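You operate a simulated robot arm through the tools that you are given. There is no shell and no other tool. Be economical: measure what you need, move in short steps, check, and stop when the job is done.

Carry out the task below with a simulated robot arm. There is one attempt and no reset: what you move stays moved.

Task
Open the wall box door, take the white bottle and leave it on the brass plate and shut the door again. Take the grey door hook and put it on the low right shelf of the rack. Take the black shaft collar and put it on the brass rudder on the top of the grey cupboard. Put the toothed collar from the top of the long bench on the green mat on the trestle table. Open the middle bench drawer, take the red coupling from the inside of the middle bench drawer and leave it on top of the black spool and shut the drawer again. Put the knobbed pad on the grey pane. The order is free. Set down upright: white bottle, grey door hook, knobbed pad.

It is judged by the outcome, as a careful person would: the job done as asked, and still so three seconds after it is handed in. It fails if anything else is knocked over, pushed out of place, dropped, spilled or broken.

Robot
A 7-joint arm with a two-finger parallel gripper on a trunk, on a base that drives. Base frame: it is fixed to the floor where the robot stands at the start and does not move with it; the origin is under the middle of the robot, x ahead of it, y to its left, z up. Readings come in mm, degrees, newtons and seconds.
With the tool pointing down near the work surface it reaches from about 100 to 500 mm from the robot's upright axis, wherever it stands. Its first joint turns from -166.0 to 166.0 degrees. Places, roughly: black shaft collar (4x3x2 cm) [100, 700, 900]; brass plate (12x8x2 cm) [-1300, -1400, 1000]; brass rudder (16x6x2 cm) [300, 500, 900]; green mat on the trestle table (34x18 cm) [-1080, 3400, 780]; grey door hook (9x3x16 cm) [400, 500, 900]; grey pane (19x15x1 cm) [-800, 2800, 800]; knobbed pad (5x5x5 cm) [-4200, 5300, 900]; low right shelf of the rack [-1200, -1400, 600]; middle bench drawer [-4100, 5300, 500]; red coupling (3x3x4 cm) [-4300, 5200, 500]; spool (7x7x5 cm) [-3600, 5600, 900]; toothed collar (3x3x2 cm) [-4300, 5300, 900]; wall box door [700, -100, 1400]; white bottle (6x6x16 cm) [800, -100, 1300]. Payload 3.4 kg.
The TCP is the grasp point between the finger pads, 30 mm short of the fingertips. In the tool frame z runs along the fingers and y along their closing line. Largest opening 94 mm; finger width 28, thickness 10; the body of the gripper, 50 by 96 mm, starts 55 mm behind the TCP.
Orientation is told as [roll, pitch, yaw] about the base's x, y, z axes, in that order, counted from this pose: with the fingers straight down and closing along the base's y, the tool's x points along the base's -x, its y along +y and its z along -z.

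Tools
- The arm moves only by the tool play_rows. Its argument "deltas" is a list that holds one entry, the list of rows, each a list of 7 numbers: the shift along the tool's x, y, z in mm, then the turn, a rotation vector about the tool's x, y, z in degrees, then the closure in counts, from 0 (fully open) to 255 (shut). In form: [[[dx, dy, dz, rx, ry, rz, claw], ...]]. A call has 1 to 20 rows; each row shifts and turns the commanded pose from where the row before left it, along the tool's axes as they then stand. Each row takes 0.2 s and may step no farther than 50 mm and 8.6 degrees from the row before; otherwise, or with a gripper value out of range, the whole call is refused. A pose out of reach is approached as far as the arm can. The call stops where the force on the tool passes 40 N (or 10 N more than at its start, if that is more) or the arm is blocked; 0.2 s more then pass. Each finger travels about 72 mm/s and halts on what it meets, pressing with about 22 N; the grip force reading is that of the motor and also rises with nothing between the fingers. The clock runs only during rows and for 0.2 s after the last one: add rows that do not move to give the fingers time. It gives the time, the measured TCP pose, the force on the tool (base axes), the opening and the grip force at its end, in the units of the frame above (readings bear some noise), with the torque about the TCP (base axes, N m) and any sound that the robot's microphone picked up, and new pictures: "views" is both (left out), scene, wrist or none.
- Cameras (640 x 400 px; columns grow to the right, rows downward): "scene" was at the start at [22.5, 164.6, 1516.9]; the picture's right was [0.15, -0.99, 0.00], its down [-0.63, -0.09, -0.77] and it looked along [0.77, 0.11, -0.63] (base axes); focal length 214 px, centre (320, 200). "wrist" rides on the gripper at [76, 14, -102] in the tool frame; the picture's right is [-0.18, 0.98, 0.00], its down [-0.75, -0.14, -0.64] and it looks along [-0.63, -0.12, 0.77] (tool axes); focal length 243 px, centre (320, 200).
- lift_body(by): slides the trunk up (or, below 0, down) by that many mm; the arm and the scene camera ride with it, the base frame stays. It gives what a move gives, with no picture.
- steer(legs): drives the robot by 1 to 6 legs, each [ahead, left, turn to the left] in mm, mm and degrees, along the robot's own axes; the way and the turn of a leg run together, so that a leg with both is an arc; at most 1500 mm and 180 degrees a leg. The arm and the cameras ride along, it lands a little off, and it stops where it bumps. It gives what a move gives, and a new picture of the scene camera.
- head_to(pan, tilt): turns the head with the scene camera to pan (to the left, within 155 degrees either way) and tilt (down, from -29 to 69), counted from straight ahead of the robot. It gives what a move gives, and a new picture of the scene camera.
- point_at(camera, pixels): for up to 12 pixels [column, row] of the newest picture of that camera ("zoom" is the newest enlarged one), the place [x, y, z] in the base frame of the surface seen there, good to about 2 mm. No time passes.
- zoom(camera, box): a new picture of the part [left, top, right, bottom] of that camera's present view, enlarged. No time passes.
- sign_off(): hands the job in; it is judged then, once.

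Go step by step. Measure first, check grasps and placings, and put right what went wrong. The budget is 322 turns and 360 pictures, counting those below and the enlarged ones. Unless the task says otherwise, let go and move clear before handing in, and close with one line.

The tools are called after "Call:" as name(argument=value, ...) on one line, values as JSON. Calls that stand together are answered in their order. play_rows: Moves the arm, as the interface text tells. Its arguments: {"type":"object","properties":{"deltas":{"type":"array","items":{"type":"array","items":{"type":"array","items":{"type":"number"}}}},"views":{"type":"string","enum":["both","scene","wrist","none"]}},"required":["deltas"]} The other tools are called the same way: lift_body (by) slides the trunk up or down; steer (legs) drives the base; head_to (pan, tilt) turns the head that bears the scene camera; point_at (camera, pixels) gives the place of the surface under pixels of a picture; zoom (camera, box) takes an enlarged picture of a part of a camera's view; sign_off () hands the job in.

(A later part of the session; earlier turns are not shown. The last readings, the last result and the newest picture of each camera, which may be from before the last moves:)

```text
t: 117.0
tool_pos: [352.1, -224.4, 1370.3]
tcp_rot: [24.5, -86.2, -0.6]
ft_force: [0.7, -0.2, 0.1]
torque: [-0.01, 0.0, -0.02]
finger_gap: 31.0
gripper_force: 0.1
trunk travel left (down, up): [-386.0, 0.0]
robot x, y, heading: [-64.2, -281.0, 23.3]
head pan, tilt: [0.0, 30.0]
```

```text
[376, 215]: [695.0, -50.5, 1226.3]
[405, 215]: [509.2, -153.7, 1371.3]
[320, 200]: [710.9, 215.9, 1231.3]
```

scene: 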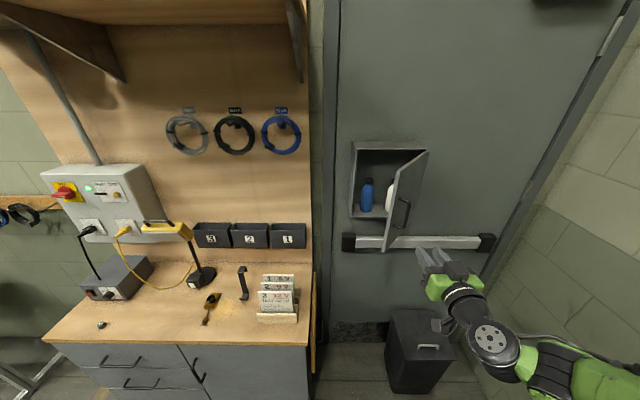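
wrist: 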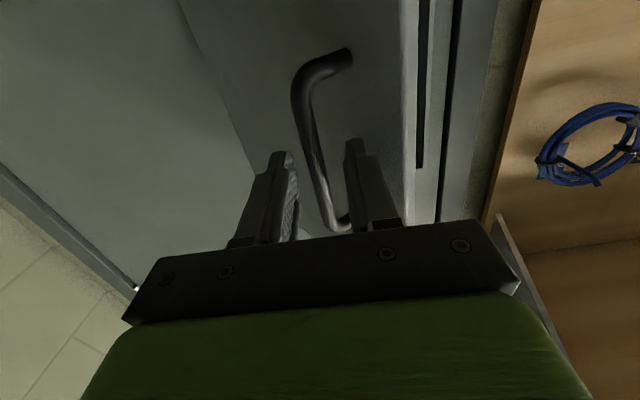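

Call:
zoom(camera="scene", box=[335, 130, 455, 260])

Call:
point_at(camera="scene", pixels=[[367, 195], [390, 200], [390, 188], [385, 245], [396, 170], [425, 153], [404, 205], [372, 212], [355, 180]])

```text
3.08 times, centred on (395, 195) of scene
```

zoom: 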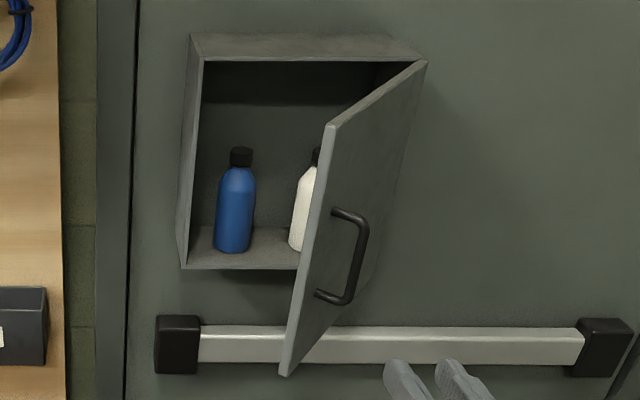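

```text
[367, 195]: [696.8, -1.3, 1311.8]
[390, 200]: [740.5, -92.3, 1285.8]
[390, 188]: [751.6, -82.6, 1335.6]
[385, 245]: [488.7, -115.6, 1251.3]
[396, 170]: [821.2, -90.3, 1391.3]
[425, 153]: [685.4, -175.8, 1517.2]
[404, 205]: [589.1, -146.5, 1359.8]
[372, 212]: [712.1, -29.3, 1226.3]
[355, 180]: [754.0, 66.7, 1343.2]
```

Door sits at ~50°. I'll shut the fingers, shift the tool left of the door edge (405,−296 in n,t), then go in and sweep the door right with the gripper's side.

Call:
play_rows(deltas=[[[0, 30, 0, 0, 0, 0, 255], [0, 30, 0, 0, 0, 0, 255], [0, 30, 0, 0, 0, 0, 255], [0, 30, 0, 0, 0, 0, 255], [0, 0, 0, 0, 0, 0, 255]]], views="none")

Call:
steer(legs=[[160, 0, 0]])

```text
t: 118.2
tool_pos: [323.2, -144.3, 1404.3]
tcp_rot: [24.7, -86.1, -0.8]
ft_force: [0.7, 0.2, 0.0]
torque: [-0.02, -0.03, 0.0]
finger_gap: 0.0
gripper_force: 22.0
out of reach, approached as far as the arm can: row 1, 2, 3, 4
trunk travel left (down, up): [-386.0, 0.0]
robot x, y, heading: [-60.5, -279.9, 23.4]
head pan, tilt: [0.0, 30.0]
```

```text
t: 119.6
tool_pos: [469.4, -80.7, 1404.2]
tcp_rot: [23.9, -86.1, 0.0]
ft_force: [0.4, 0.3, -0.4]
torque: [0.04, -0.04, 0.01]
finger_gap: 0.1
gripper_force: 21.7
trunk travel left (down, up): [-386.0, 0.0]
robot x, y, heading: [83.0, -215.2, 23.2]
head pan, tilt: [0.0, 30.0]
```

scene: 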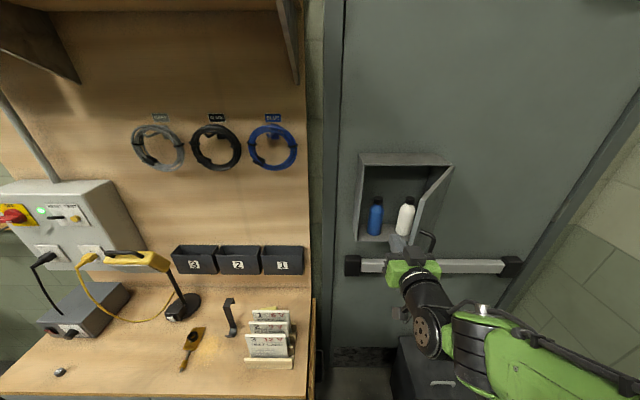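

No contact; the tool is left of the door edge. Moving forward 50 mm and then starting to sweep right.

Call:
play_rows(deltas=[[[0, 0, 25, 0, 0, 0, 255], [0, 0, 25, 0, 0, 0, 255], [0, 0, 0, 0, 0, 0, 255]]], views="both")

```text
t: 120.4
tool_pos: [513.6, -62.4, 1402.4]
tcp_rot: [24.7, -86.2, -0.8]
ft_force: [0.3, -1.2, 0.2]
torque: [-0.04, -0.03, -0.01]
finger_gap: 0.1
gripper_force: 21.9
trunk travel left (down, up): [-386.0, 0.0]
robot x, y, heading: [79.8, -218.1, 23.3]
head pan, tilt: [0.0, 30.0]
```

scene: 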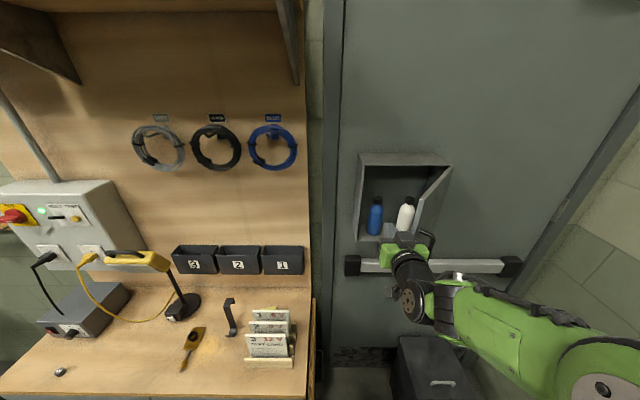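
wrist: 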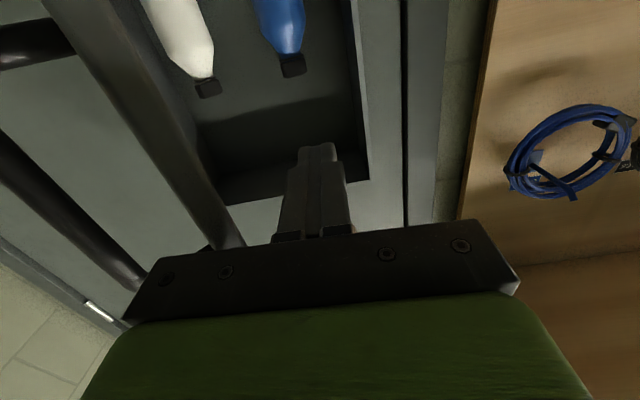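

The door edge is beside the gripper (left in the wrist view). Sweeping right.

Call:
play_rows(deltas=[[[0, -20, 0, 0, 0, 0, 255], [0, -20, 0, 0, 0, 0, 255], [0, -20, 0, 0, 0, 0, 255], [0, -20, 0, 0, 0, 0, 255], [0, -20, 0, 0, 0, 0, 255], [0, -20, 0, 0, 0, 0, 255], [0, 0, 0, 0, 0, 0, 255]]], views="both")

```text
t: 121.1
tool_pos: [521.4, -96.2, 1400.0]
tcp_rot: [24.5, -85.9, 0.7]
ft_force: [-26.0, 5.2, 6.4]
torque: [-0.31, -0.41, -1.27]
finger_gap: 0.0
gripper_force: 22.9
trunk travel left (down, up): [-386.0, 0.0]
robot x, y, heading: [79.6, -214.8, 23.4]
head pan, tilt: [0.0, 30.0]
stopped in row 3: the force on the tool passed its limit at 48 N (the readings are from after the stop); the commanded pose is now the measured one
```

scene: 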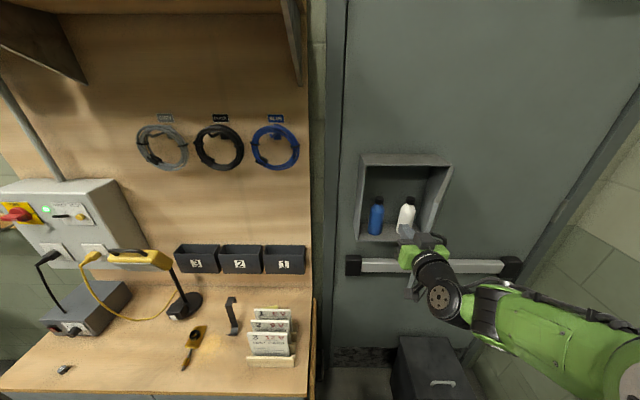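
wrist: 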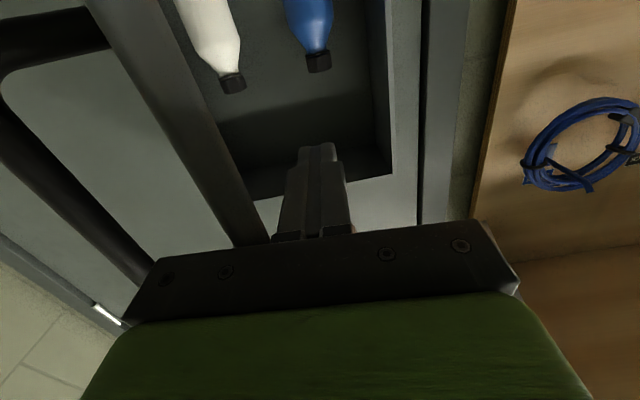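

The gripper's front face is catching the door edge (force along −n). I'll shift left, back the base 60 mm so only the fingers meet the edge, then sweep.

Call:
play_rows(deltas=[[[0, 10, 0, 0, 0, 0, 255], [0, 15, -10, 0, 0, 0, 255], [0, 0, 0, 0, 0, 0, 255]]], views="none")

Call:
steer(legs=[[-50, 0, 0]])

Call:
play_rows(deltas=[[[0, -20, 0, 0, 0, 0, 255], [0, -20, 0, 0, 0, 0, 255], [0, -20, 0, 0, 0, 0, 255], [0, -20, 0, 0, 0, 0, 255], [0, 0, 0, 0, 0, 0, 255]]], views="both")

```text
t: 121.9
tool_pos: [511.6, -84.4, 1398.9]
tcp_rot: [24.4, -85.5, 0.1]
ft_force: [-0.3, -1.0, -0.1]
torque: [0.01, -0.01, 0.01]
finger_gap: 0.0
gripper_force: 22.2
trunk travel left (down, up): [-386.0, 0.0]
robot x, y, heading: [84.7, -216.1, 23.5]
head pan, tilt: [0.0, 30.0]
```

```text
t: 122.8
tool_pos: [466.6, -102.6, 1398.8]
tcp_rot: [24.1, -85.5, 0.6]
ft_force: [0.4, 0.0, 0.2]
torque: [0.02, 0.02, 0.0]
finger_gap: 0.0
gripper_force: 21.9
trunk travel left (down, up): [-386.0, 0.0]
robot x, y, heading: [38.1, -236.7, 23.6]
head pan, tilt: [0.0, 30.0]
```

scene: 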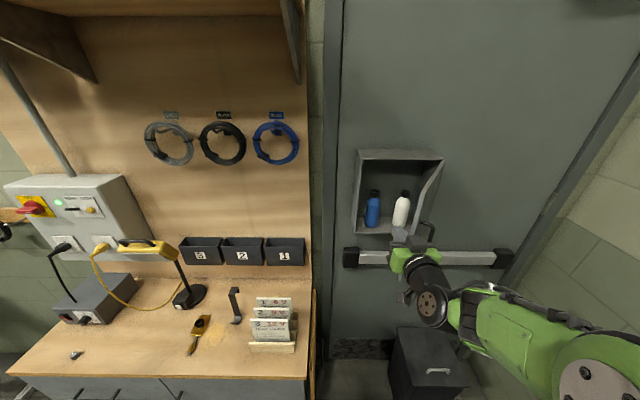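

```text
t: 123.6
tool_pos: [473.6, -138.6, 1398.1]
tcp_rot: [26.4, -85.3, -0.4]
ft_force: [-29.3, 5.6, 6.3]
torque: [-0.05, -0.49, -0.29]
finger_gap: 0.0
gripper_force: 21.9
trunk travel left (down, up): [-386.0, 0.0]
robot x, y, heading: [33.5, -235.3, 23.5]
head pan, tilt: [0.0, 30.0]
stopped in row 3: the force on the tool passed its limit at 51 N (the readings are from after the stop); the commanded pose is now the measured one
```

scene: 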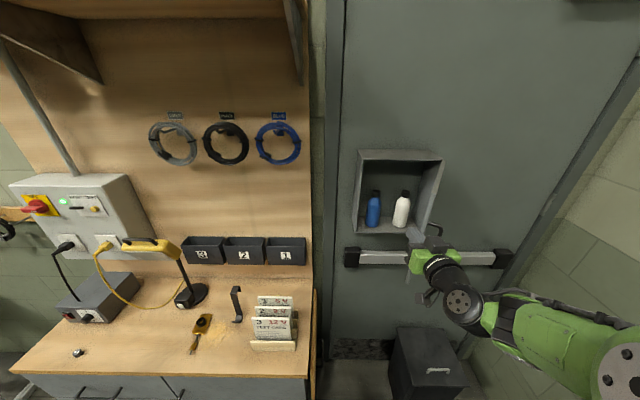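
wrist: 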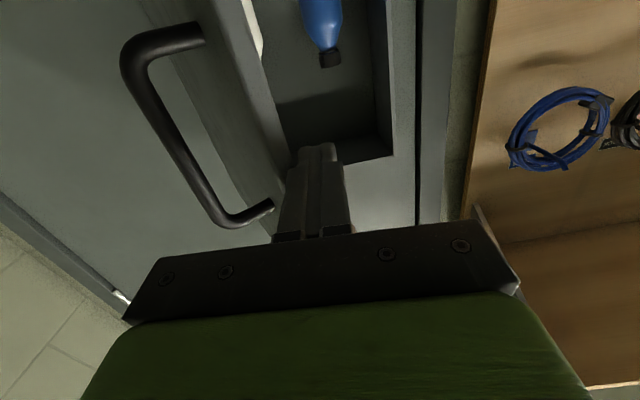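

The edge friction drags because it swings toward me. I'll follow the arc: back and right together.

Call:
play_rows(deltas=[[[0, 0, -12, 0, 0, 0, 255], [0, -20, -10, 0, 0, 0, 255], [0, -24, -11, 0, 0, 0, 255], [0, -26, -8, 0, 0, 0, 255], [0, -26, -6, 0, 0, 0, 255], [0, -27, -2, 0, 0, 0, 255], [0, -27, 0, 0, 0, 0, 255], [0, 0, 0, 0, 0, 0, 255]]], views="both")

```text
t: 125.4
tool_pos: [498.2, -302.1, 1394.4]
tcp_rot: [25.5, -85.1, -0.2]
ft_force: [-15.1, -7.1, 7.8]
torque: [0.02, -0.26, -0.2]
finger_gap: 0.2
gripper_force: 22.1
trunk travel left (down, up): [-386.0, 0.0]
robot x, y, heading: [36.0, -232.8, 23.4]
head pan, tilt: [0.0, 30.0]
```

scene: 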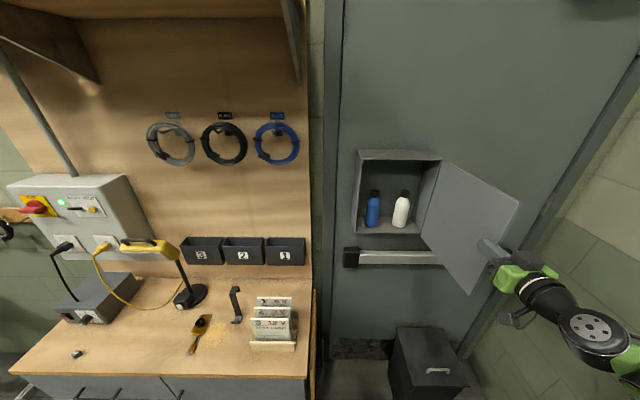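
wrist: 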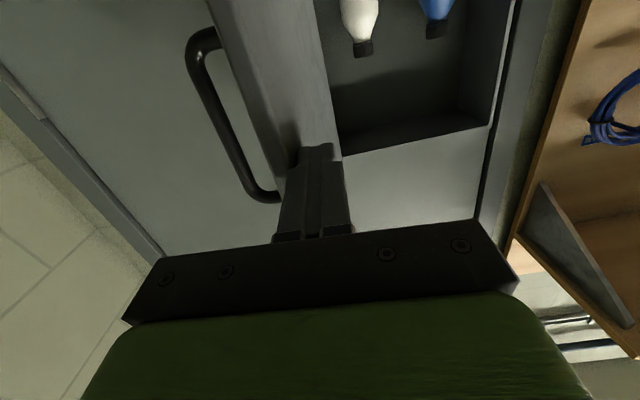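

The door is open past 90° and both bottles are exposed. Moving off the door to the left and measuring the bottle.

Call:
play_rows(deltas=[[[0, 25, 0, 0, 0, 0, 255], [0, 30, 0, 0, 0, 0, 200], [0, 30, 0, 0, 0, 0, 100], [0, 0, 0, 0, 0, 0, 0], [0, 0, 0, 0, 0, 0, 0], [0, 0, 0, 0, 0, 0, 0]]], views="both")

Call:
zoom(camera="scene", box=[340, 140, 540, 300])

Call:
point_at(camera="zoom", pixels=[[145, 180], [160, 180], [152, 215], [160, 130], [80, 180], [100, 180], [110, 220], [210, 260], [215, 150], [335, 370], [440, 165], [200, 210]])

```text
t: 126.8
tool_pos: [464.8, -223.6, 1395.8]
tcp_rot: [25.4, -85.0, -0.1]
ft_force: [-13.4, -5.2, 0.8]
torque: [0.02, -0.19, -0.89]
finger_gap: 93.5
gripper_force: 0.2
trunk travel left (down, up): [-386.0, 0.0]
robot x, y, heading: [34.3, -237.5, 23.3]
head pan, tilt: [0.0, 30.0]
```

scene: 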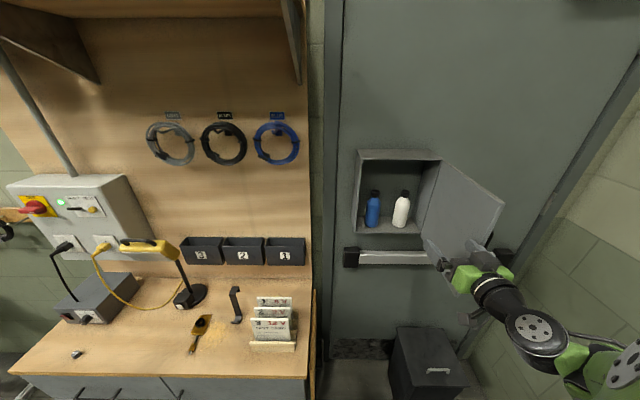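
wrist: 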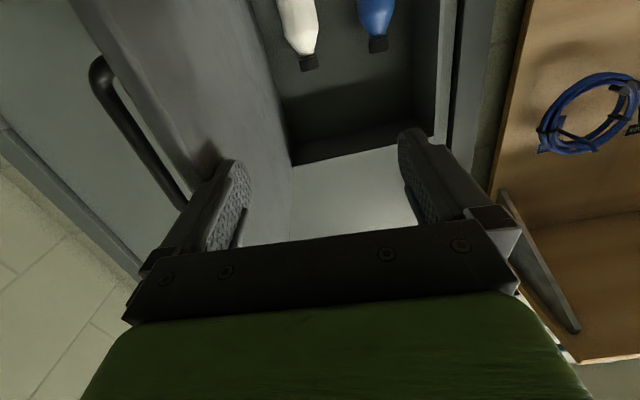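

```text
2.50 times, centred on (440, 220) of scene
```

zoom: 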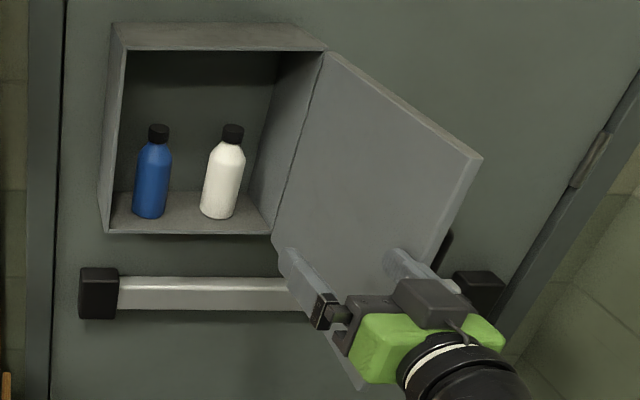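

```text
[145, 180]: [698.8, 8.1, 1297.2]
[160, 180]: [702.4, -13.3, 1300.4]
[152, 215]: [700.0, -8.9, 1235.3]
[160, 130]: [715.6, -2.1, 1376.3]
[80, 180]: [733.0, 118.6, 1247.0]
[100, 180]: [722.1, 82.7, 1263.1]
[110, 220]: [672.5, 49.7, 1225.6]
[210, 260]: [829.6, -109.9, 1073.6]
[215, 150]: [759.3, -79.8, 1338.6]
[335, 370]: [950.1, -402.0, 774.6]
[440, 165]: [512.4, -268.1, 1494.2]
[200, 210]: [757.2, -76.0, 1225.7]
```

Call:
point_at(camera="zoom", pixels=[[222, 185], [208, 185], [236, 185], [232, 132], [220, 212], [222, 165], [475, 165], [330, 60], [290, 220], [250, 200], [250, 225], [400, 230]])

```text
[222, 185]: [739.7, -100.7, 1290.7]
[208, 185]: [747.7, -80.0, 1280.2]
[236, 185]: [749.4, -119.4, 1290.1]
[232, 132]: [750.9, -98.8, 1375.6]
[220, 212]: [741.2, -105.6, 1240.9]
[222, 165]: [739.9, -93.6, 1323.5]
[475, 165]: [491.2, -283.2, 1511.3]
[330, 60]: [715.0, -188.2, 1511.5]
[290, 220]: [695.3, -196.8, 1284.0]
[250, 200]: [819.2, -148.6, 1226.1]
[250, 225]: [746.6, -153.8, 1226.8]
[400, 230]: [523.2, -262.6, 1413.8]
```

White bottle centre ≈ n 668, t −381 (z 1226–1385). Door stands near 90°. I'll move the tool left a bit more to see whether the door stays put.

Call:
play_rows(deltas=[[[0, 25, 0, 0, 0, 0, 60], [0, 25, 0, 0, 0, 0, 60], [0, 0, 0, 0, 0, 0, 60], [0, 0, 0, 0, 0, 0, 60]]], views="both")

Call:
point_at(camera="scene", pixels=[[499, 205], [440, 175], [480, 230]])

```text
t: 127.8
tool_pos: [445.8, -176.1, 1398.2]
tcp_rot: [24.7, -84.9, 0.6]
ft_force: [0.1, -0.6, -0.1]
torque: [-0.02, -0.03, 0.01]
finger_gap: 71.9
gripper_force: 0.1
trunk travel left (down, up): [-386.0, 0.0]
robot x, y, heading: [34.6, -235.1, 23.4]
head pan, tilt: [0.0, 30.0]
```

scene: 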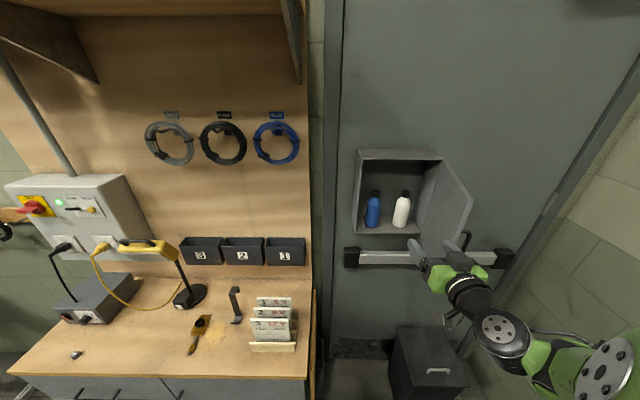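
wrist: 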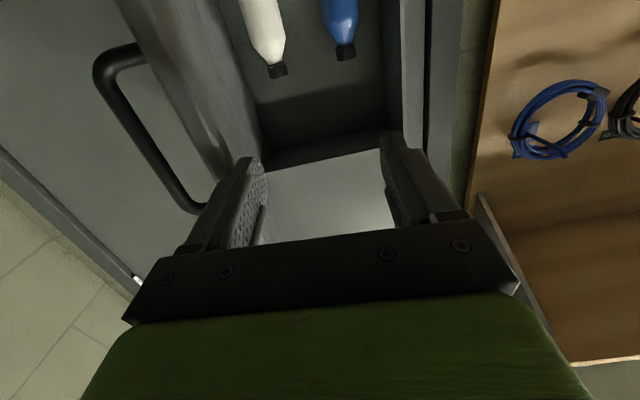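

```text
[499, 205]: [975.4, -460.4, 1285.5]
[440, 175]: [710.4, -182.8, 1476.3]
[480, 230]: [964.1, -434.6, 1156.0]
```

The door seems to have followed back. Checking whether it keeps moving by itself.

Call:
play_rows(deltas=[[[0, 20, 0, 0, 0, 0, 60], [0, 20, 0, 0, 0, 0, 60], [0, 0, 0, 0, 0, 0, 60], [0, 0, 0, 0, 0, 0, 60], [0, 0, 0, 0, 0, 0, 60], [0, 0, 0, 0, 0, 0, 60]]], views="both")

```text
t: 129.2
tool_pos: [442.9, -157.4, 1380.2]
tcp_rot: [28.8, -82.0, -3.3]
ft_force: [-0.6, 0.5, 0.1]
torque: [-0.02, -0.02, -0.05]
finger_gap: 71.9
gripper_force: 0.1
out of reach, approached as far as the arm can: row 1, 2
trunk travel left (down, up): [-386.0, 0.0]
robot x, y, heading: [35.0, -238.0, 23.3]
head pan, tilt: [0.0, 30.0]
```

scene: 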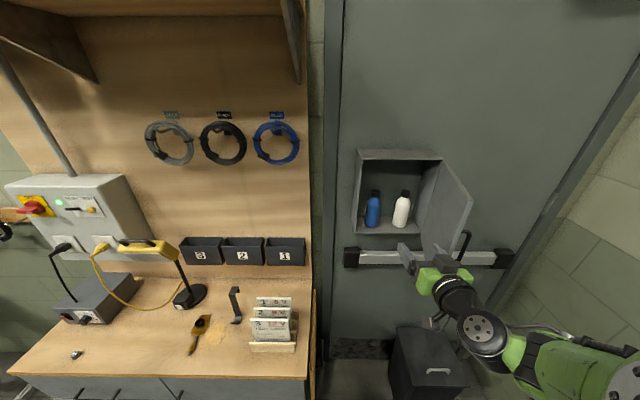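
wrist: 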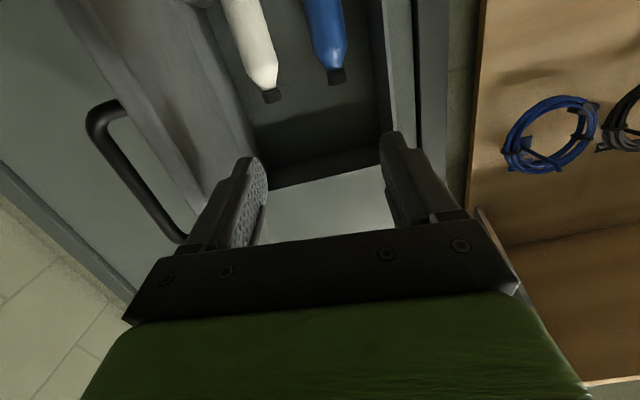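

The door stays by itself (friction had dragged it). Before going closer I'll check base clearance to the cupboard corner by looking down.

Call:
head_to(pan=15, tilt=67)

```text
t: 130.2
tool_pos: [443.5, -157.1, 1381.2]
tcp_rot: [28.9, -81.9, -3.4]
ft_force: [-0.2, 0.6, 0.5]
torque: [-0.01, 0.03, 0.03]
finger_gap: 71.8
gripper_force: 0.0
trunk travel left (down, up): [-386.0, 0.0]
robot x, y, heading: [35.1, -236.9, 23.1]
head pan, tilt: [15.0, 67.0]
```

scene: 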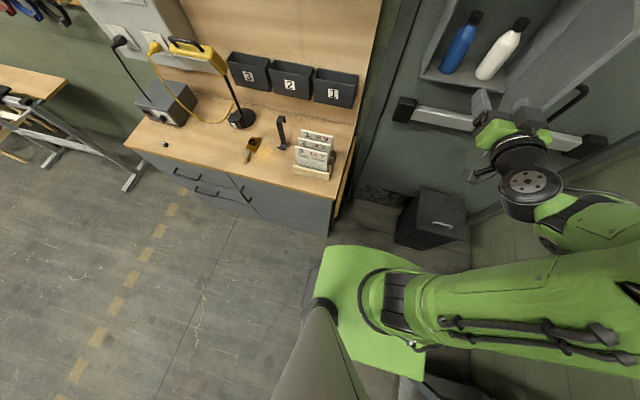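

Call:
point_at(camera="scene", pixels=[[328, 250], [440, 262], [312, 300], [400, 260], [333, 205], [330, 235], [400, 235], [440, 195], [460, 240], [318, 320]])

```text
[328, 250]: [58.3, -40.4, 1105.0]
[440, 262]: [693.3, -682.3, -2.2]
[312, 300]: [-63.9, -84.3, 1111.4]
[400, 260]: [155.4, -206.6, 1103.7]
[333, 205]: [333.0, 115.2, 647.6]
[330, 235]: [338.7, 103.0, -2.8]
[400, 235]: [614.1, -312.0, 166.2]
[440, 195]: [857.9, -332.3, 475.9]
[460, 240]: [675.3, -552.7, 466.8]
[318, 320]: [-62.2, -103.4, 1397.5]
```

The footprint has room for ~70 mm more ahead. Driving in so the gripper is inside the opening.

Call:
steer(legs=[[75, 0, 0]])

Call:
head_to(pan=-12, tilt=35)

Call:
play_rows(deltas=[[[0, -10, 20, 0, -3.5, 0, 60], [0, -10, 20, 0, -3.5, 0, 60], [0, 0, 0, 0, 0, 0, 60]]], views="both")

```text
t: 131.2
tool_pos: [514.3, -126.8, 1379.7]
tcp_rot: [28.6, -81.9, -3.1]
ft_force: [0.6, 0.4, -0.6]
torque: [-0.01, 0.01, 0.02]
finger_gap: 72.0
gripper_force: 0.0
trunk travel left (down, up): [-386.0, 0.0]
robot x, y, heading: [102.9, -207.8, 23.6]
head pan, tilt: [15.0, 67.0]
```

scene: 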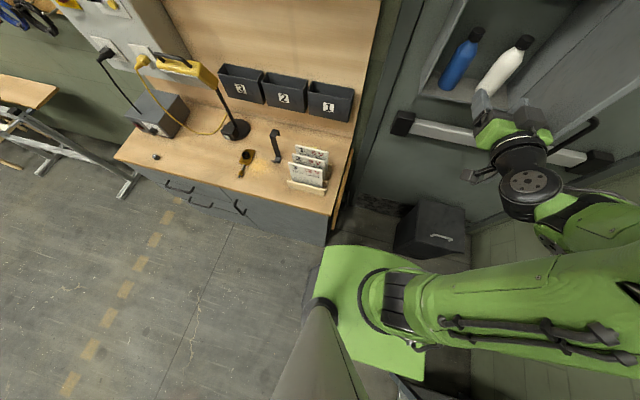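

```text
t: 132.2
tool_pos: [512.4, -128.4, 1380.2]
tcp_rot: [29.0, -82.0, -3.3]
ft_force: [0.2, 0.2, 0.7]
torque: [0.01, 0.0, 0.0]
finger_gap: 71.8
gripper_force: 0.1
trunk travel left (down, up): [-386.0, 0.0]
robot x, y, heading: [103.7, -204.9, 23.4]
head pan, tilt: [-12.0, 35.0]
```

scene: 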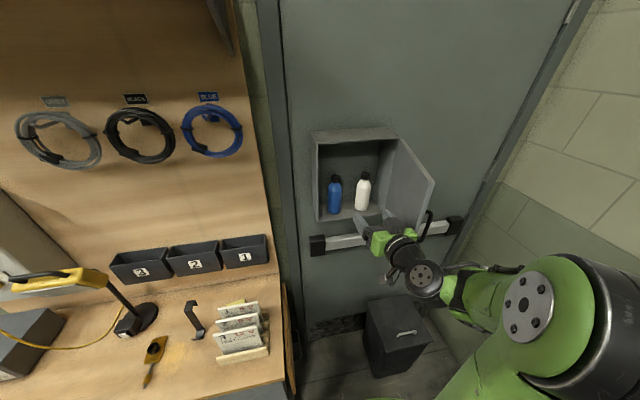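

```text
t: 133.0
tool_pos: [555.0, -129.3, 1374.6]
tcp_rot: [90.5, -86.2, -65.2]
ft_force: [-0.3, -0.1, 1.0]
torque: [0.03, 0.03, -0.01]
finger_gap: 71.9
gripper_force: 0.0
trunk travel left (down, up): [-386.0, 0.0]
robot x, y, heading: [104.7, -207.3, 23.2]
head pan, tilt: [-12.0, 35.0]
```

scene: 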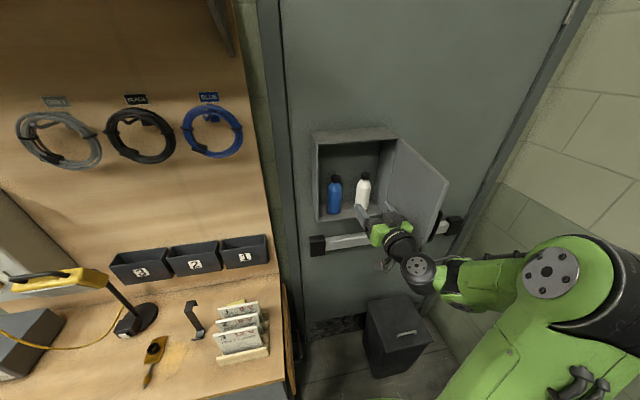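
wrist: 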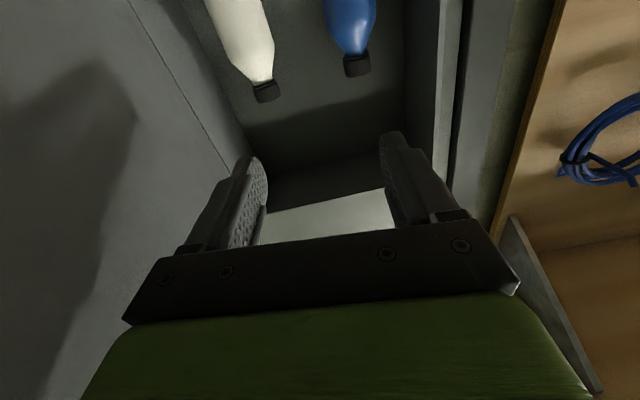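

The tool is level now (rolled ~4°). I'll fix the roll, lower to bottle mid-height z≈1300 and shift right to line up with the white bottle.

Call:
play_rows(deltas=[[[25, -14, 0, 0, 0, -3.8, 60], [25, -14, 0, 0, 0, 0, 60], [25, -14, 0, 0, 0, 0, 60], [0, -14, 0, 0, 0, 0, 50], [0, 0, 0, 0, 0, 0, 50]]], views="both")

Call:
point_at(camera="scene", pixels=[[363, 180], [363, 195], [360, 205], [365, 175]])

```text
t: 134.2
tool_pos: [579.5, -177.1, 1299.7]
tcp_rot: [53.9, -89.9, -28.7]
ft_force: [-0.1, 0.5, 0.3]
torque: [0.01, 0.01, 0.02]
finger_gap: 75.6
gripper_force: 0.1
trunk travel left (down, up): [-386.0, 0.0]
robot x, y, heading: [105.0, -203.9, 23.4]
head pan, tilt: [-12.0, 35.0]
```

scene: 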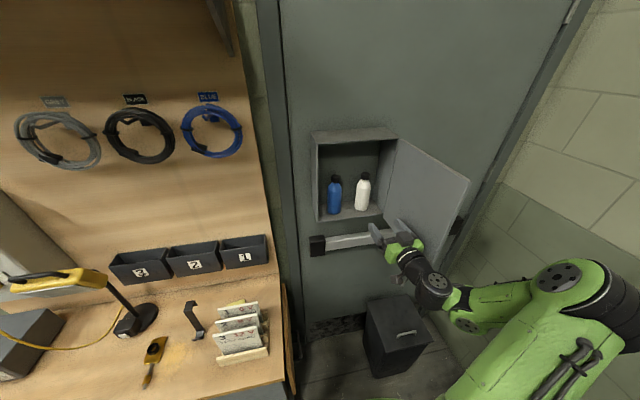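
wrist: 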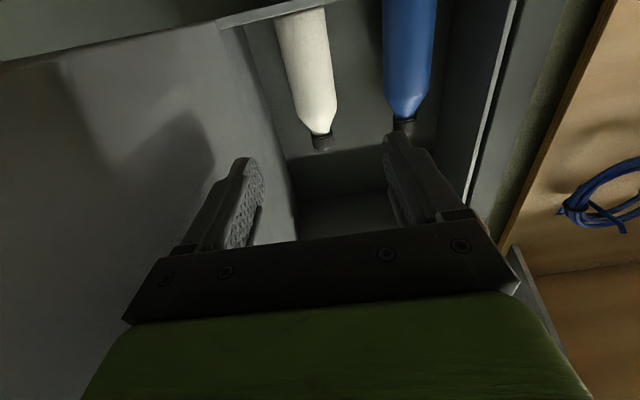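

```text
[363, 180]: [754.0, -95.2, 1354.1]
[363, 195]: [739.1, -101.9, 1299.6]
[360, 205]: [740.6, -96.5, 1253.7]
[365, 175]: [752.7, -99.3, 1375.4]
```

Call:
point_at(camera="wrist", pixels=[[305, 60], [285, 50], [328, 50], [320, 140], [390, 60], [430, 60], [275, 150], [255, 60]])

```text
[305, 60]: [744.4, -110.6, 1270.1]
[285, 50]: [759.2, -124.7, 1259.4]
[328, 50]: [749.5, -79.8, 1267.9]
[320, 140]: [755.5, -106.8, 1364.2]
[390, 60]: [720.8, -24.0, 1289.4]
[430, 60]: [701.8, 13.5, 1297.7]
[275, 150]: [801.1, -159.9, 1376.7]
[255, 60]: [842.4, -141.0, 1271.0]
```

Bottle centre ≈(765,−97): 200 mm ahead, 7 mm right. Advancing in two parts.

Call:
play_rows(deltas=[[[0, -3, 25, 0, 0, 0, 50], [0, -3.5, 25, 0, 0, 0, 50], [0, 0, 25, 0, 0, 0, 50], [0, 0, 25, 0, 0, 0, 50], [0, 0, 25, 0, 0, 0, 50], [0, 0, 0, 0, 0, 0, 50]]], views="both")

```text
t: 135.6
tool_pos: [693.4, -130.5, 1300.9]
tcp_rot: [122.5, -90.0, -97.2]
ft_force: [-1.3, -0.2, 0.0]
torque: [0.03, 0.03, -0.03]
finger_gap: 75.3
gripper_force: 0.1
trunk travel left (down, up): [-386.0, 0.0]
robot x, y, heading: [106.4, -206.9, 23.3]
head pan, tilt: [-12.0, 35.0]
```

scene: 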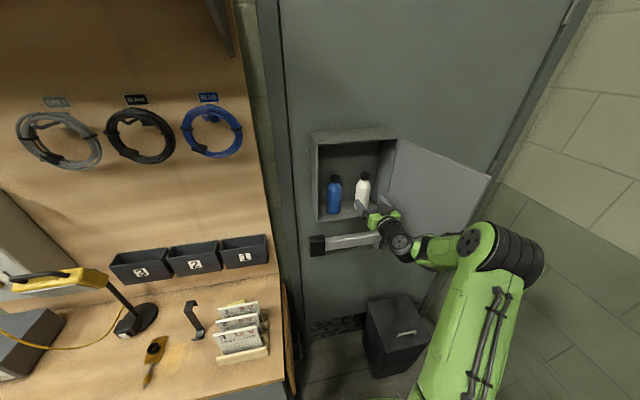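
wrist: 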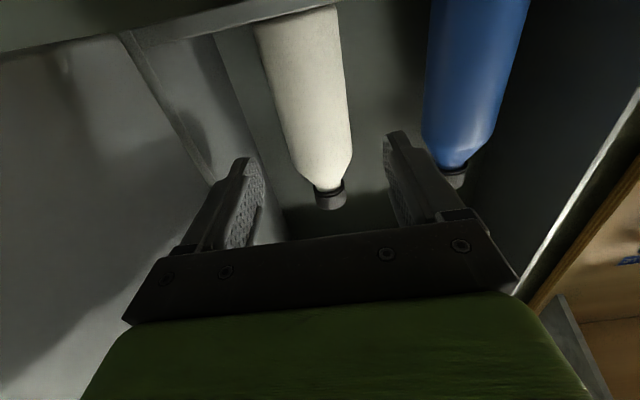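

Lined up; 74 mm more, then close.

Call:
play_rows(deltas=[[[0, 0, 25, 0, 0, 0, 50], [0, 0, 25, 0, 0, 0, 50], [0, 0, 24, 0, 0, 0, 50], [0, 0, 0, 0, 0, 0, 50], [0, 0, 0, 0, 0, 0, 120], [0, 0, 0, 0, 0, 0, 200], [0, 0, 0, 0, 0, 0, 255], [0, 0, 0, 0, 0, 0, 255]]], views="both")

```text
t: 137.4
tool_pos: [761.6, -97.6, 1300.1]
tcp_rot: [70.3, -89.9, -45.0]
ft_force: [0.5, 0.7, 0.2]
torque: [0.07, -0.02, -0.03]
finger_gap: 54.7
gripper_force: 22.3
trunk travel left (down, up): [-386.0, 0.0]
robot x, y, heading: [105.6, -208.8, 23.6]
head pan, tilt: [-12.0, 35.0]
```

scene: 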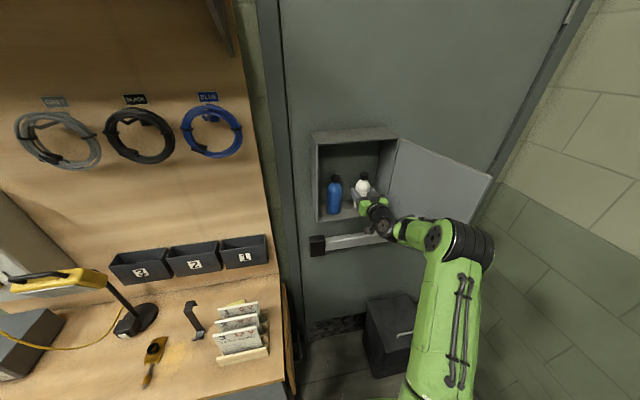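
wrist: 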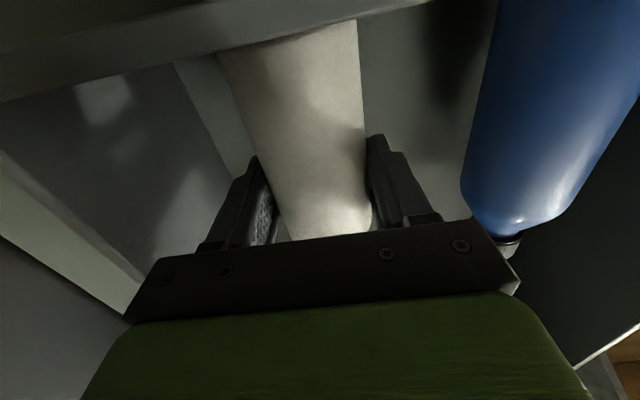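

Bottle gripped (54.7 mm). Lifting 20 mm and withdrawing.

Call:
play_rows(deltas=[[[-10, 0, 0, 0, 0, 0, 255], [-12, 0, 0, 0, 0, 0, 255], [0, 0, -20, 0, 0, 0, 255], [0, 0, -30, 0, 0, 0, 255], [0, 0, -30, 0, 0, 0, 255], [0, 0, -30, 0, 0, 0, 255], [0, 0, -30, 0, 0, 0, 255], [0, 0, -30, 0, 0, 0, 255], [0, 0, 0, 0, 0, 0, 255]]], views="both")

```text
t: 139.4
tool_pos: [609.9, -170.5, 1321.5]
tcp_rot: [27.6, -89.9, -2.2]
ft_force: [-0.2, -1.0, -1.9]
torque: [0.01, 0.02, -0.02]
finger_gap: 54.4
gripper_force: 22.2
trunk travel left (down, up): [-386.0, 0.0]
robot x, y, heading: [107.5, -209.2, 22.9]
head pan, tilt: [-12.0, 35.0]
```

scene: 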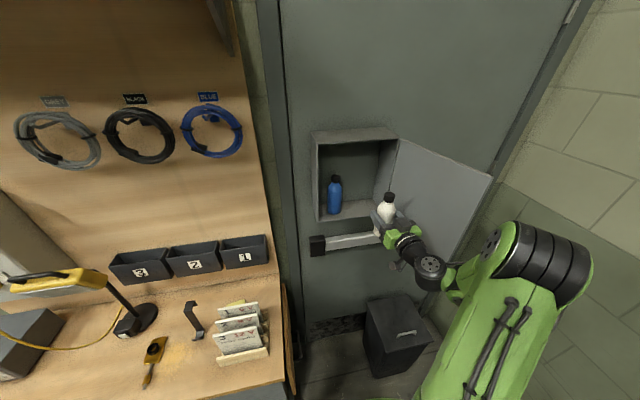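
wrist: 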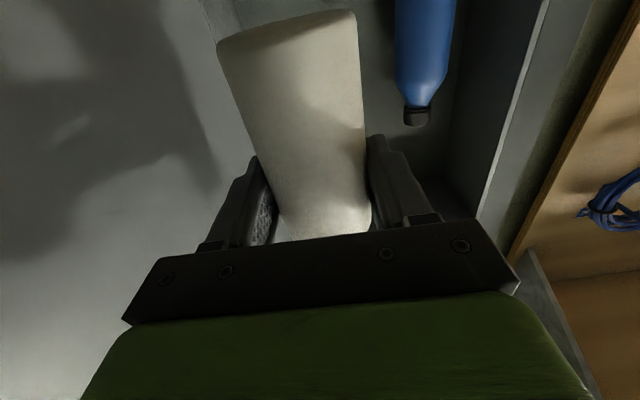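

Bottle is out and held upright. Driving it to the rack: back off, left, turn right 90°, slide along.

Call:
steer(legs=[[-250, 0, 0], [0, 260, 0], [0, 0, -90.5], [0, -1310, 0]])

Call:
head_to(pan=10, tilt=40)

```text
t: 152.7
tool_pos: [-1402.2, -1080.6, 1322.7]
tcp_rot: [54.8, -89.9, -119.9]
ft_force: [0.2, -1.0, -2.4]
torque: [0.03, -0.04, 0.03]
finger_gap: 54.0
gripper_force: 21.9
trunk travel left (down, up): [-386.0, 0.0]
robot x, y, heading: [-1437.7, -579.9, -67.0]
head pan, tilt: [-12.0, 35.0]
```

scene: 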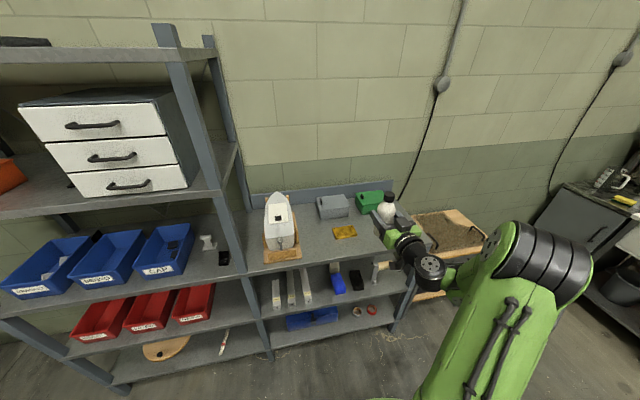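

```text
t: 153.6
tool_pos: [-1401.5, -1082.0, 1321.5]
tcp_rot: [47.0, -89.9, -111.8]
ft_force: [0.0, 0.0, -1.9]
torque: [0.0, -0.01, 0.02]
finger_gap: 54.4
gripper_force: 22.0
trunk travel left (down, up): [-386.0, 0.0]
robot x, y, heading: [-1433.8, -577.6, -66.8]
head pan, tilt: [10.0, 40.0]
```

scene: 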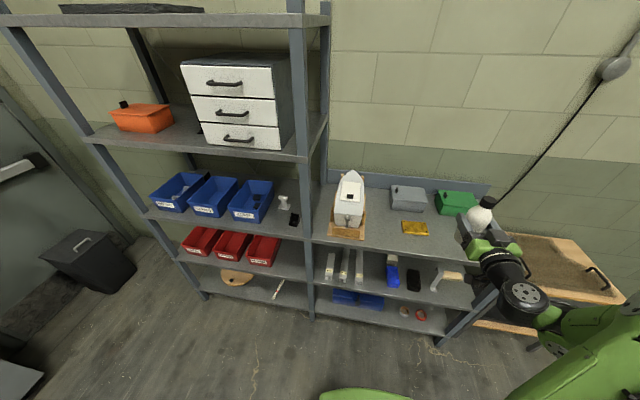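

Measuring the brass plate corners at (402–428, 222–235).

Call:
zoom(camera="scene", box=[370, 180, 490, 260])

Call:
point_at(camera="scene", pixels=[[404, 223], [426, 223], [427, 233], [404, 232], [415, 228]])

```text
5.00 times, centred on (430, 220) of scene
```

zoom: 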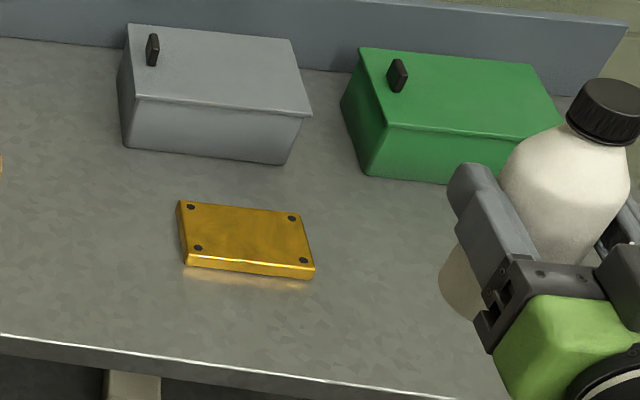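

```text
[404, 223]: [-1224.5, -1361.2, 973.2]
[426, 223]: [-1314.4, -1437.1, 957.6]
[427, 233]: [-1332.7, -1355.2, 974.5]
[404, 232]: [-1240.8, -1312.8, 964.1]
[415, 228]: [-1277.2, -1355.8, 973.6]
```

Plate centre (−1277,−1357), top 973.6. The wrist camera would hang very near the shelf top at my low grip, so I'll first set the bottle down at the shelf's front edge and regrip it higher. Driving ahead.

Call:
steer(legs=[[165, 0, 0]])

Call:
lift_body(by=-230)

```text
t: 155.0
tool_pos: [-1336.8, -1233.0, 1321.0]
tcp_rot: [36.3, -89.8, -101.2]
ft_force: [0.2, -0.1, -2.2]
torque: [0.04, -0.01, -0.04]
finger_gap: 54.4
gripper_force: 21.7
trunk travel left (down, up): [-386.0, 0.0]
robot x, y, heading: [-1375.8, -728.9, -66.9]
head pan, tilt: [10.0, 40.0]
```

scene: 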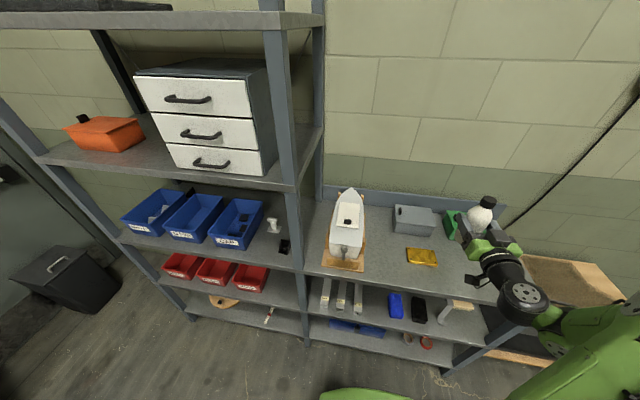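

```text
t: 157.4
tool_pos: [-1337.6, -1231.6, 1092.3]
tcp_rot: [47.3, -89.9, -112.3]
ft_force: [-0.9, 0.3, -1.5]
torque: [-0.04, -0.01, 0.0]
finger_gap: 54.5
gripper_force: 22.1
trunk travel left (down, up): [-156.0, 230.0]
robot x, y, heading: [-1370.7, -728.1, -67.0]
head pan, tilt: [10.0, 40.0]
```

Call:
play_rows(deltas=[[[0, 2, 20, 0, 0, 0, 255], [0, 3, 20, 0, 0, 0, 255], [0, 0, 19, 0, 0, 0, 255], [20, 0, 0, 0, 0, 0, 255], [20, 0, 0, 0, 0, 0, 255], [13, 0, 0, 0, 0, 0, 255], [0, 0, 0, 0, 0, 0, 255]]], views="both")

```text
t: 159.0
tool_pos: [-1307.3, -1283.6, 1039.4]
tcp_rot: [59.5, -89.9, -124.5]
ft_force: [-0.6, -0.3, -2.4]
torque: [0.0, 0.0, -0.02]
finger_gap: 54.0
gripper_force: 22.1
trunk travel left (down, up): [-156.0, 230.0]
robot x, y, heading: [-1370.4, -732.3, -66.6]
head pan, tilt: [10.0, 40.0]
```

scene: 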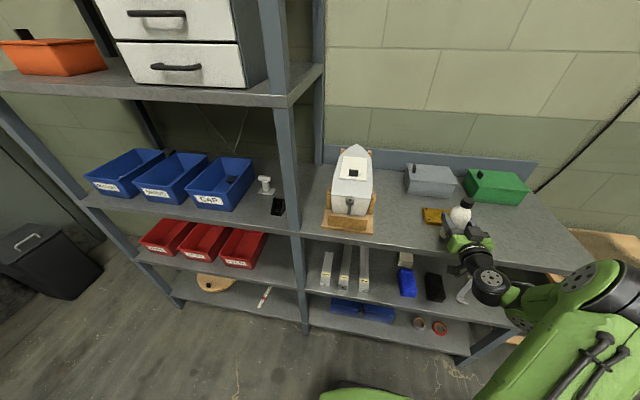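
wrist: 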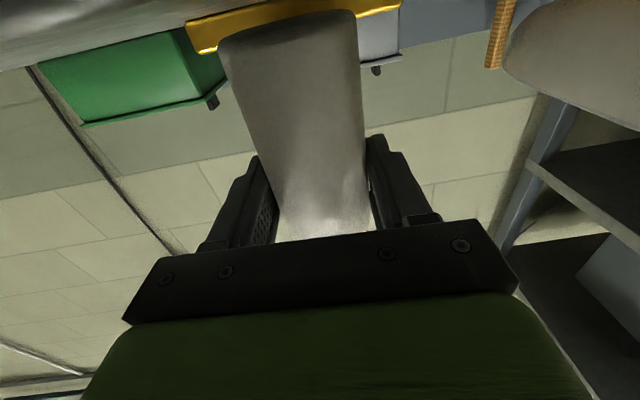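

Lined up in front of the plate. Lowering the last millimetres.

Call:
play_rows(deltas=[[[4, 0, 0, 0, 0, 0, 255], [2, 0, 0, 0, 0, 0, 255], [0, 0, 0, 0, 0, 0, 255]]], views="none")

Call:
play_rows(deltas=[[[1.5, 0, 0, 0, 0, 0, 255], [0, 0, 0, 0, 0, 0, 255]]], views="none")

Call:
play_rows(deltas=[[[1.5, 0, 0, 0, 0, 0, 255], [0, 0, 0, 0, 0, 0, 255]]], views="none")

```text
t: 159.8
tool_pos: [-1307.4, -1284.2, 1033.7]
tcp_rot: [44.3, -89.8, -109.2]
ft_force: [0.8, 0.4, -1.9]
torque: [-0.01, 0.0, -0.01]
finger_gap: 54.4
gripper_force: 21.8
trunk travel left (down, up): [-156.0, 230.0]
robot x, y, heading: [-1369.9, -725.9, -67.0]
head pan, tilt: [10.0, 40.0]
```

```text
t: 160.4
tool_pos: [-1307.2, -1282.1, 1031.7]
tcp_rot: [45.4, -89.9, -110.5]
ft_force: [0.6, -0.5, -2.2]
torque: [0.0, -0.01, 0.0]
finger_gap: 53.9
gripper_force: 21.7
trunk travel left (down, up): [-156.0, 230.0]
robot x, y, heading: [-1372.6, -729.7, -66.8]
head pan, tilt: [10.0, 40.0]
```

```text
t: 161.0
tool_pos: [-1308.3, -1283.1, 1031.9]
tcp_rot: [154.0, -89.9, 140.9]
ft_force: [-0.5, -1.2, 5.9]
torque: [0.01, 0.11, 0.02]
finger_gap: 54.0
gripper_force: 21.8
trunk travel left (down, up): [-156.0, 230.0]
robot x, y, heading: [-1371.6, -726.8, -66.7]
head pan, tilt: [10.0, 40.0]
```

Contact. Opening, rising 14 mm, regripping.

Call:
play_rows(deltas=[[[0, 0, 0, 0, 0, 0, 180], [0, 0, 0, 0, 0, 0, 60], [0, 0, 0, 0, 0, 0, 60], [-7, 0, 0, 0, 0, 0, 60], [-7, 0, 0, 0, 0, 0, 60], [0, 0, 0, 0, 0, 0, 60], [0, 0, 0, 0, 0, 0, 150], [0, 0, 0, 0, 0, 0, 255], [0, 0, 0, 0, 0, 0, 255], [0, 0, 0, 0, 0, 0, 255]]], views="both")

```text
t: 163.2
tool_pos: [-1308.4, -1282.9, 1045.0]
tcp_rot: [40.1, -89.9, -105.0]
ft_force: [-0.7, 0.3, -0.3]
torque: [0.03, 0.0, -0.01]
finger_gap: 54.0
gripper_force: 21.9
trunk travel left (down, up): [-156.0, 230.0]
robot x, y, heading: [-1367.9, -732.0, -66.7]
head pan, tilt: [10.0, 40.0]
```

scene: 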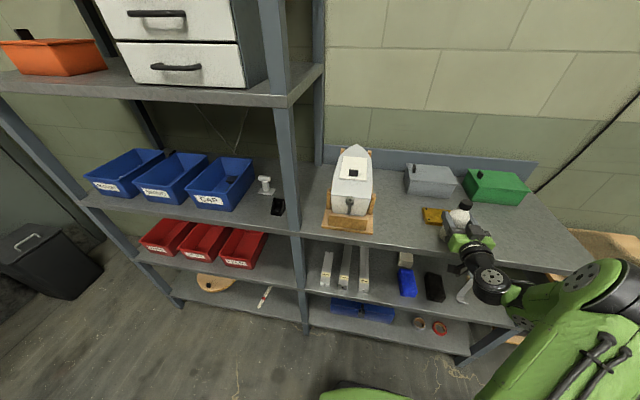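
wrist: 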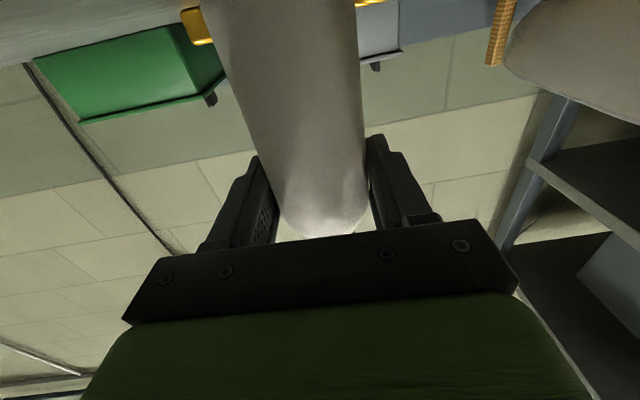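

Regripped higher. Lifting 40 mm, moving 75 mm in over the plate, then lowering near contact.

Call:
play_rows(deltas=[[[-20, 0, 0, 0, 0, 0, 255], [-20, 0, 0, 0, 0, 0, 255], [0, -1, 25, 0, 0, 0, 255], [0, -1.6, 25, 0, 0, 0, 255], [0, 0, 25, 0, 0, 0, 255], [12, 0, 0, 0, 0, 0, 255], [7, 0, 0, 0, 0, 0, 255], [0, 0, 0, 0, 0, 0, 255]]], views="both")

Call:
zoom(camera="scene", box=[400, 160, 520, 280])

```text
t: 165.0
tool_pos: [-1277.0, -1354.1, 1064.5]
tcp_rot: [28.8, -89.9, -93.7]
ft_force: [0.5, 0.0, -2.5]
torque: [0.0, -0.02, 0.01]
finger_gap: 53.9
gripper_force: 22.2
trunk travel left (down, up): [-156.0, 230.0]
robot x, y, heading: [-1370.5, -727.9, -66.9]
head pan, tilt: [10.0, 40.0]
```

scene: 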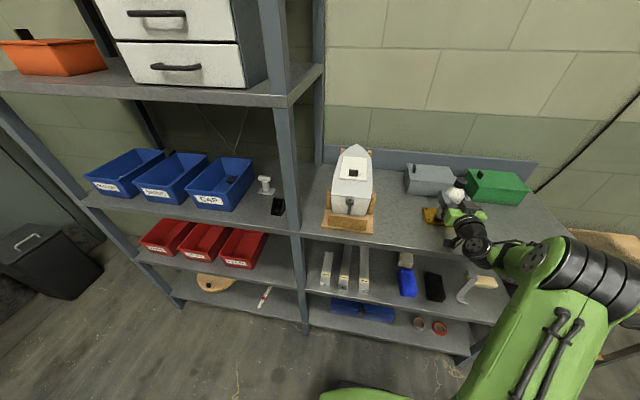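
wrist: 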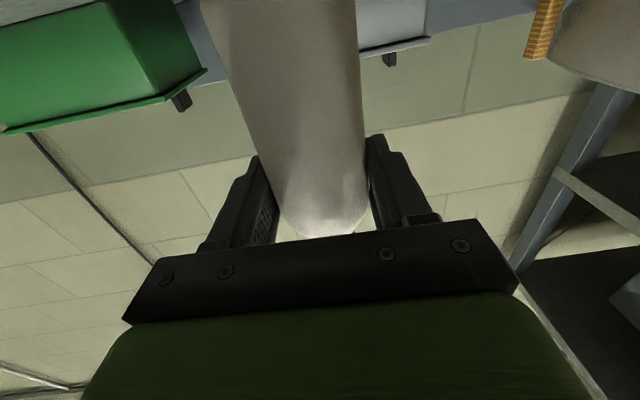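

```text
3.33 times, centred on (460, 220) of scene
```

zoom: 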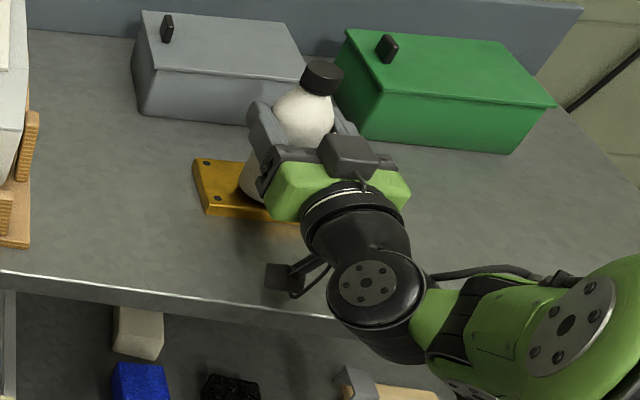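

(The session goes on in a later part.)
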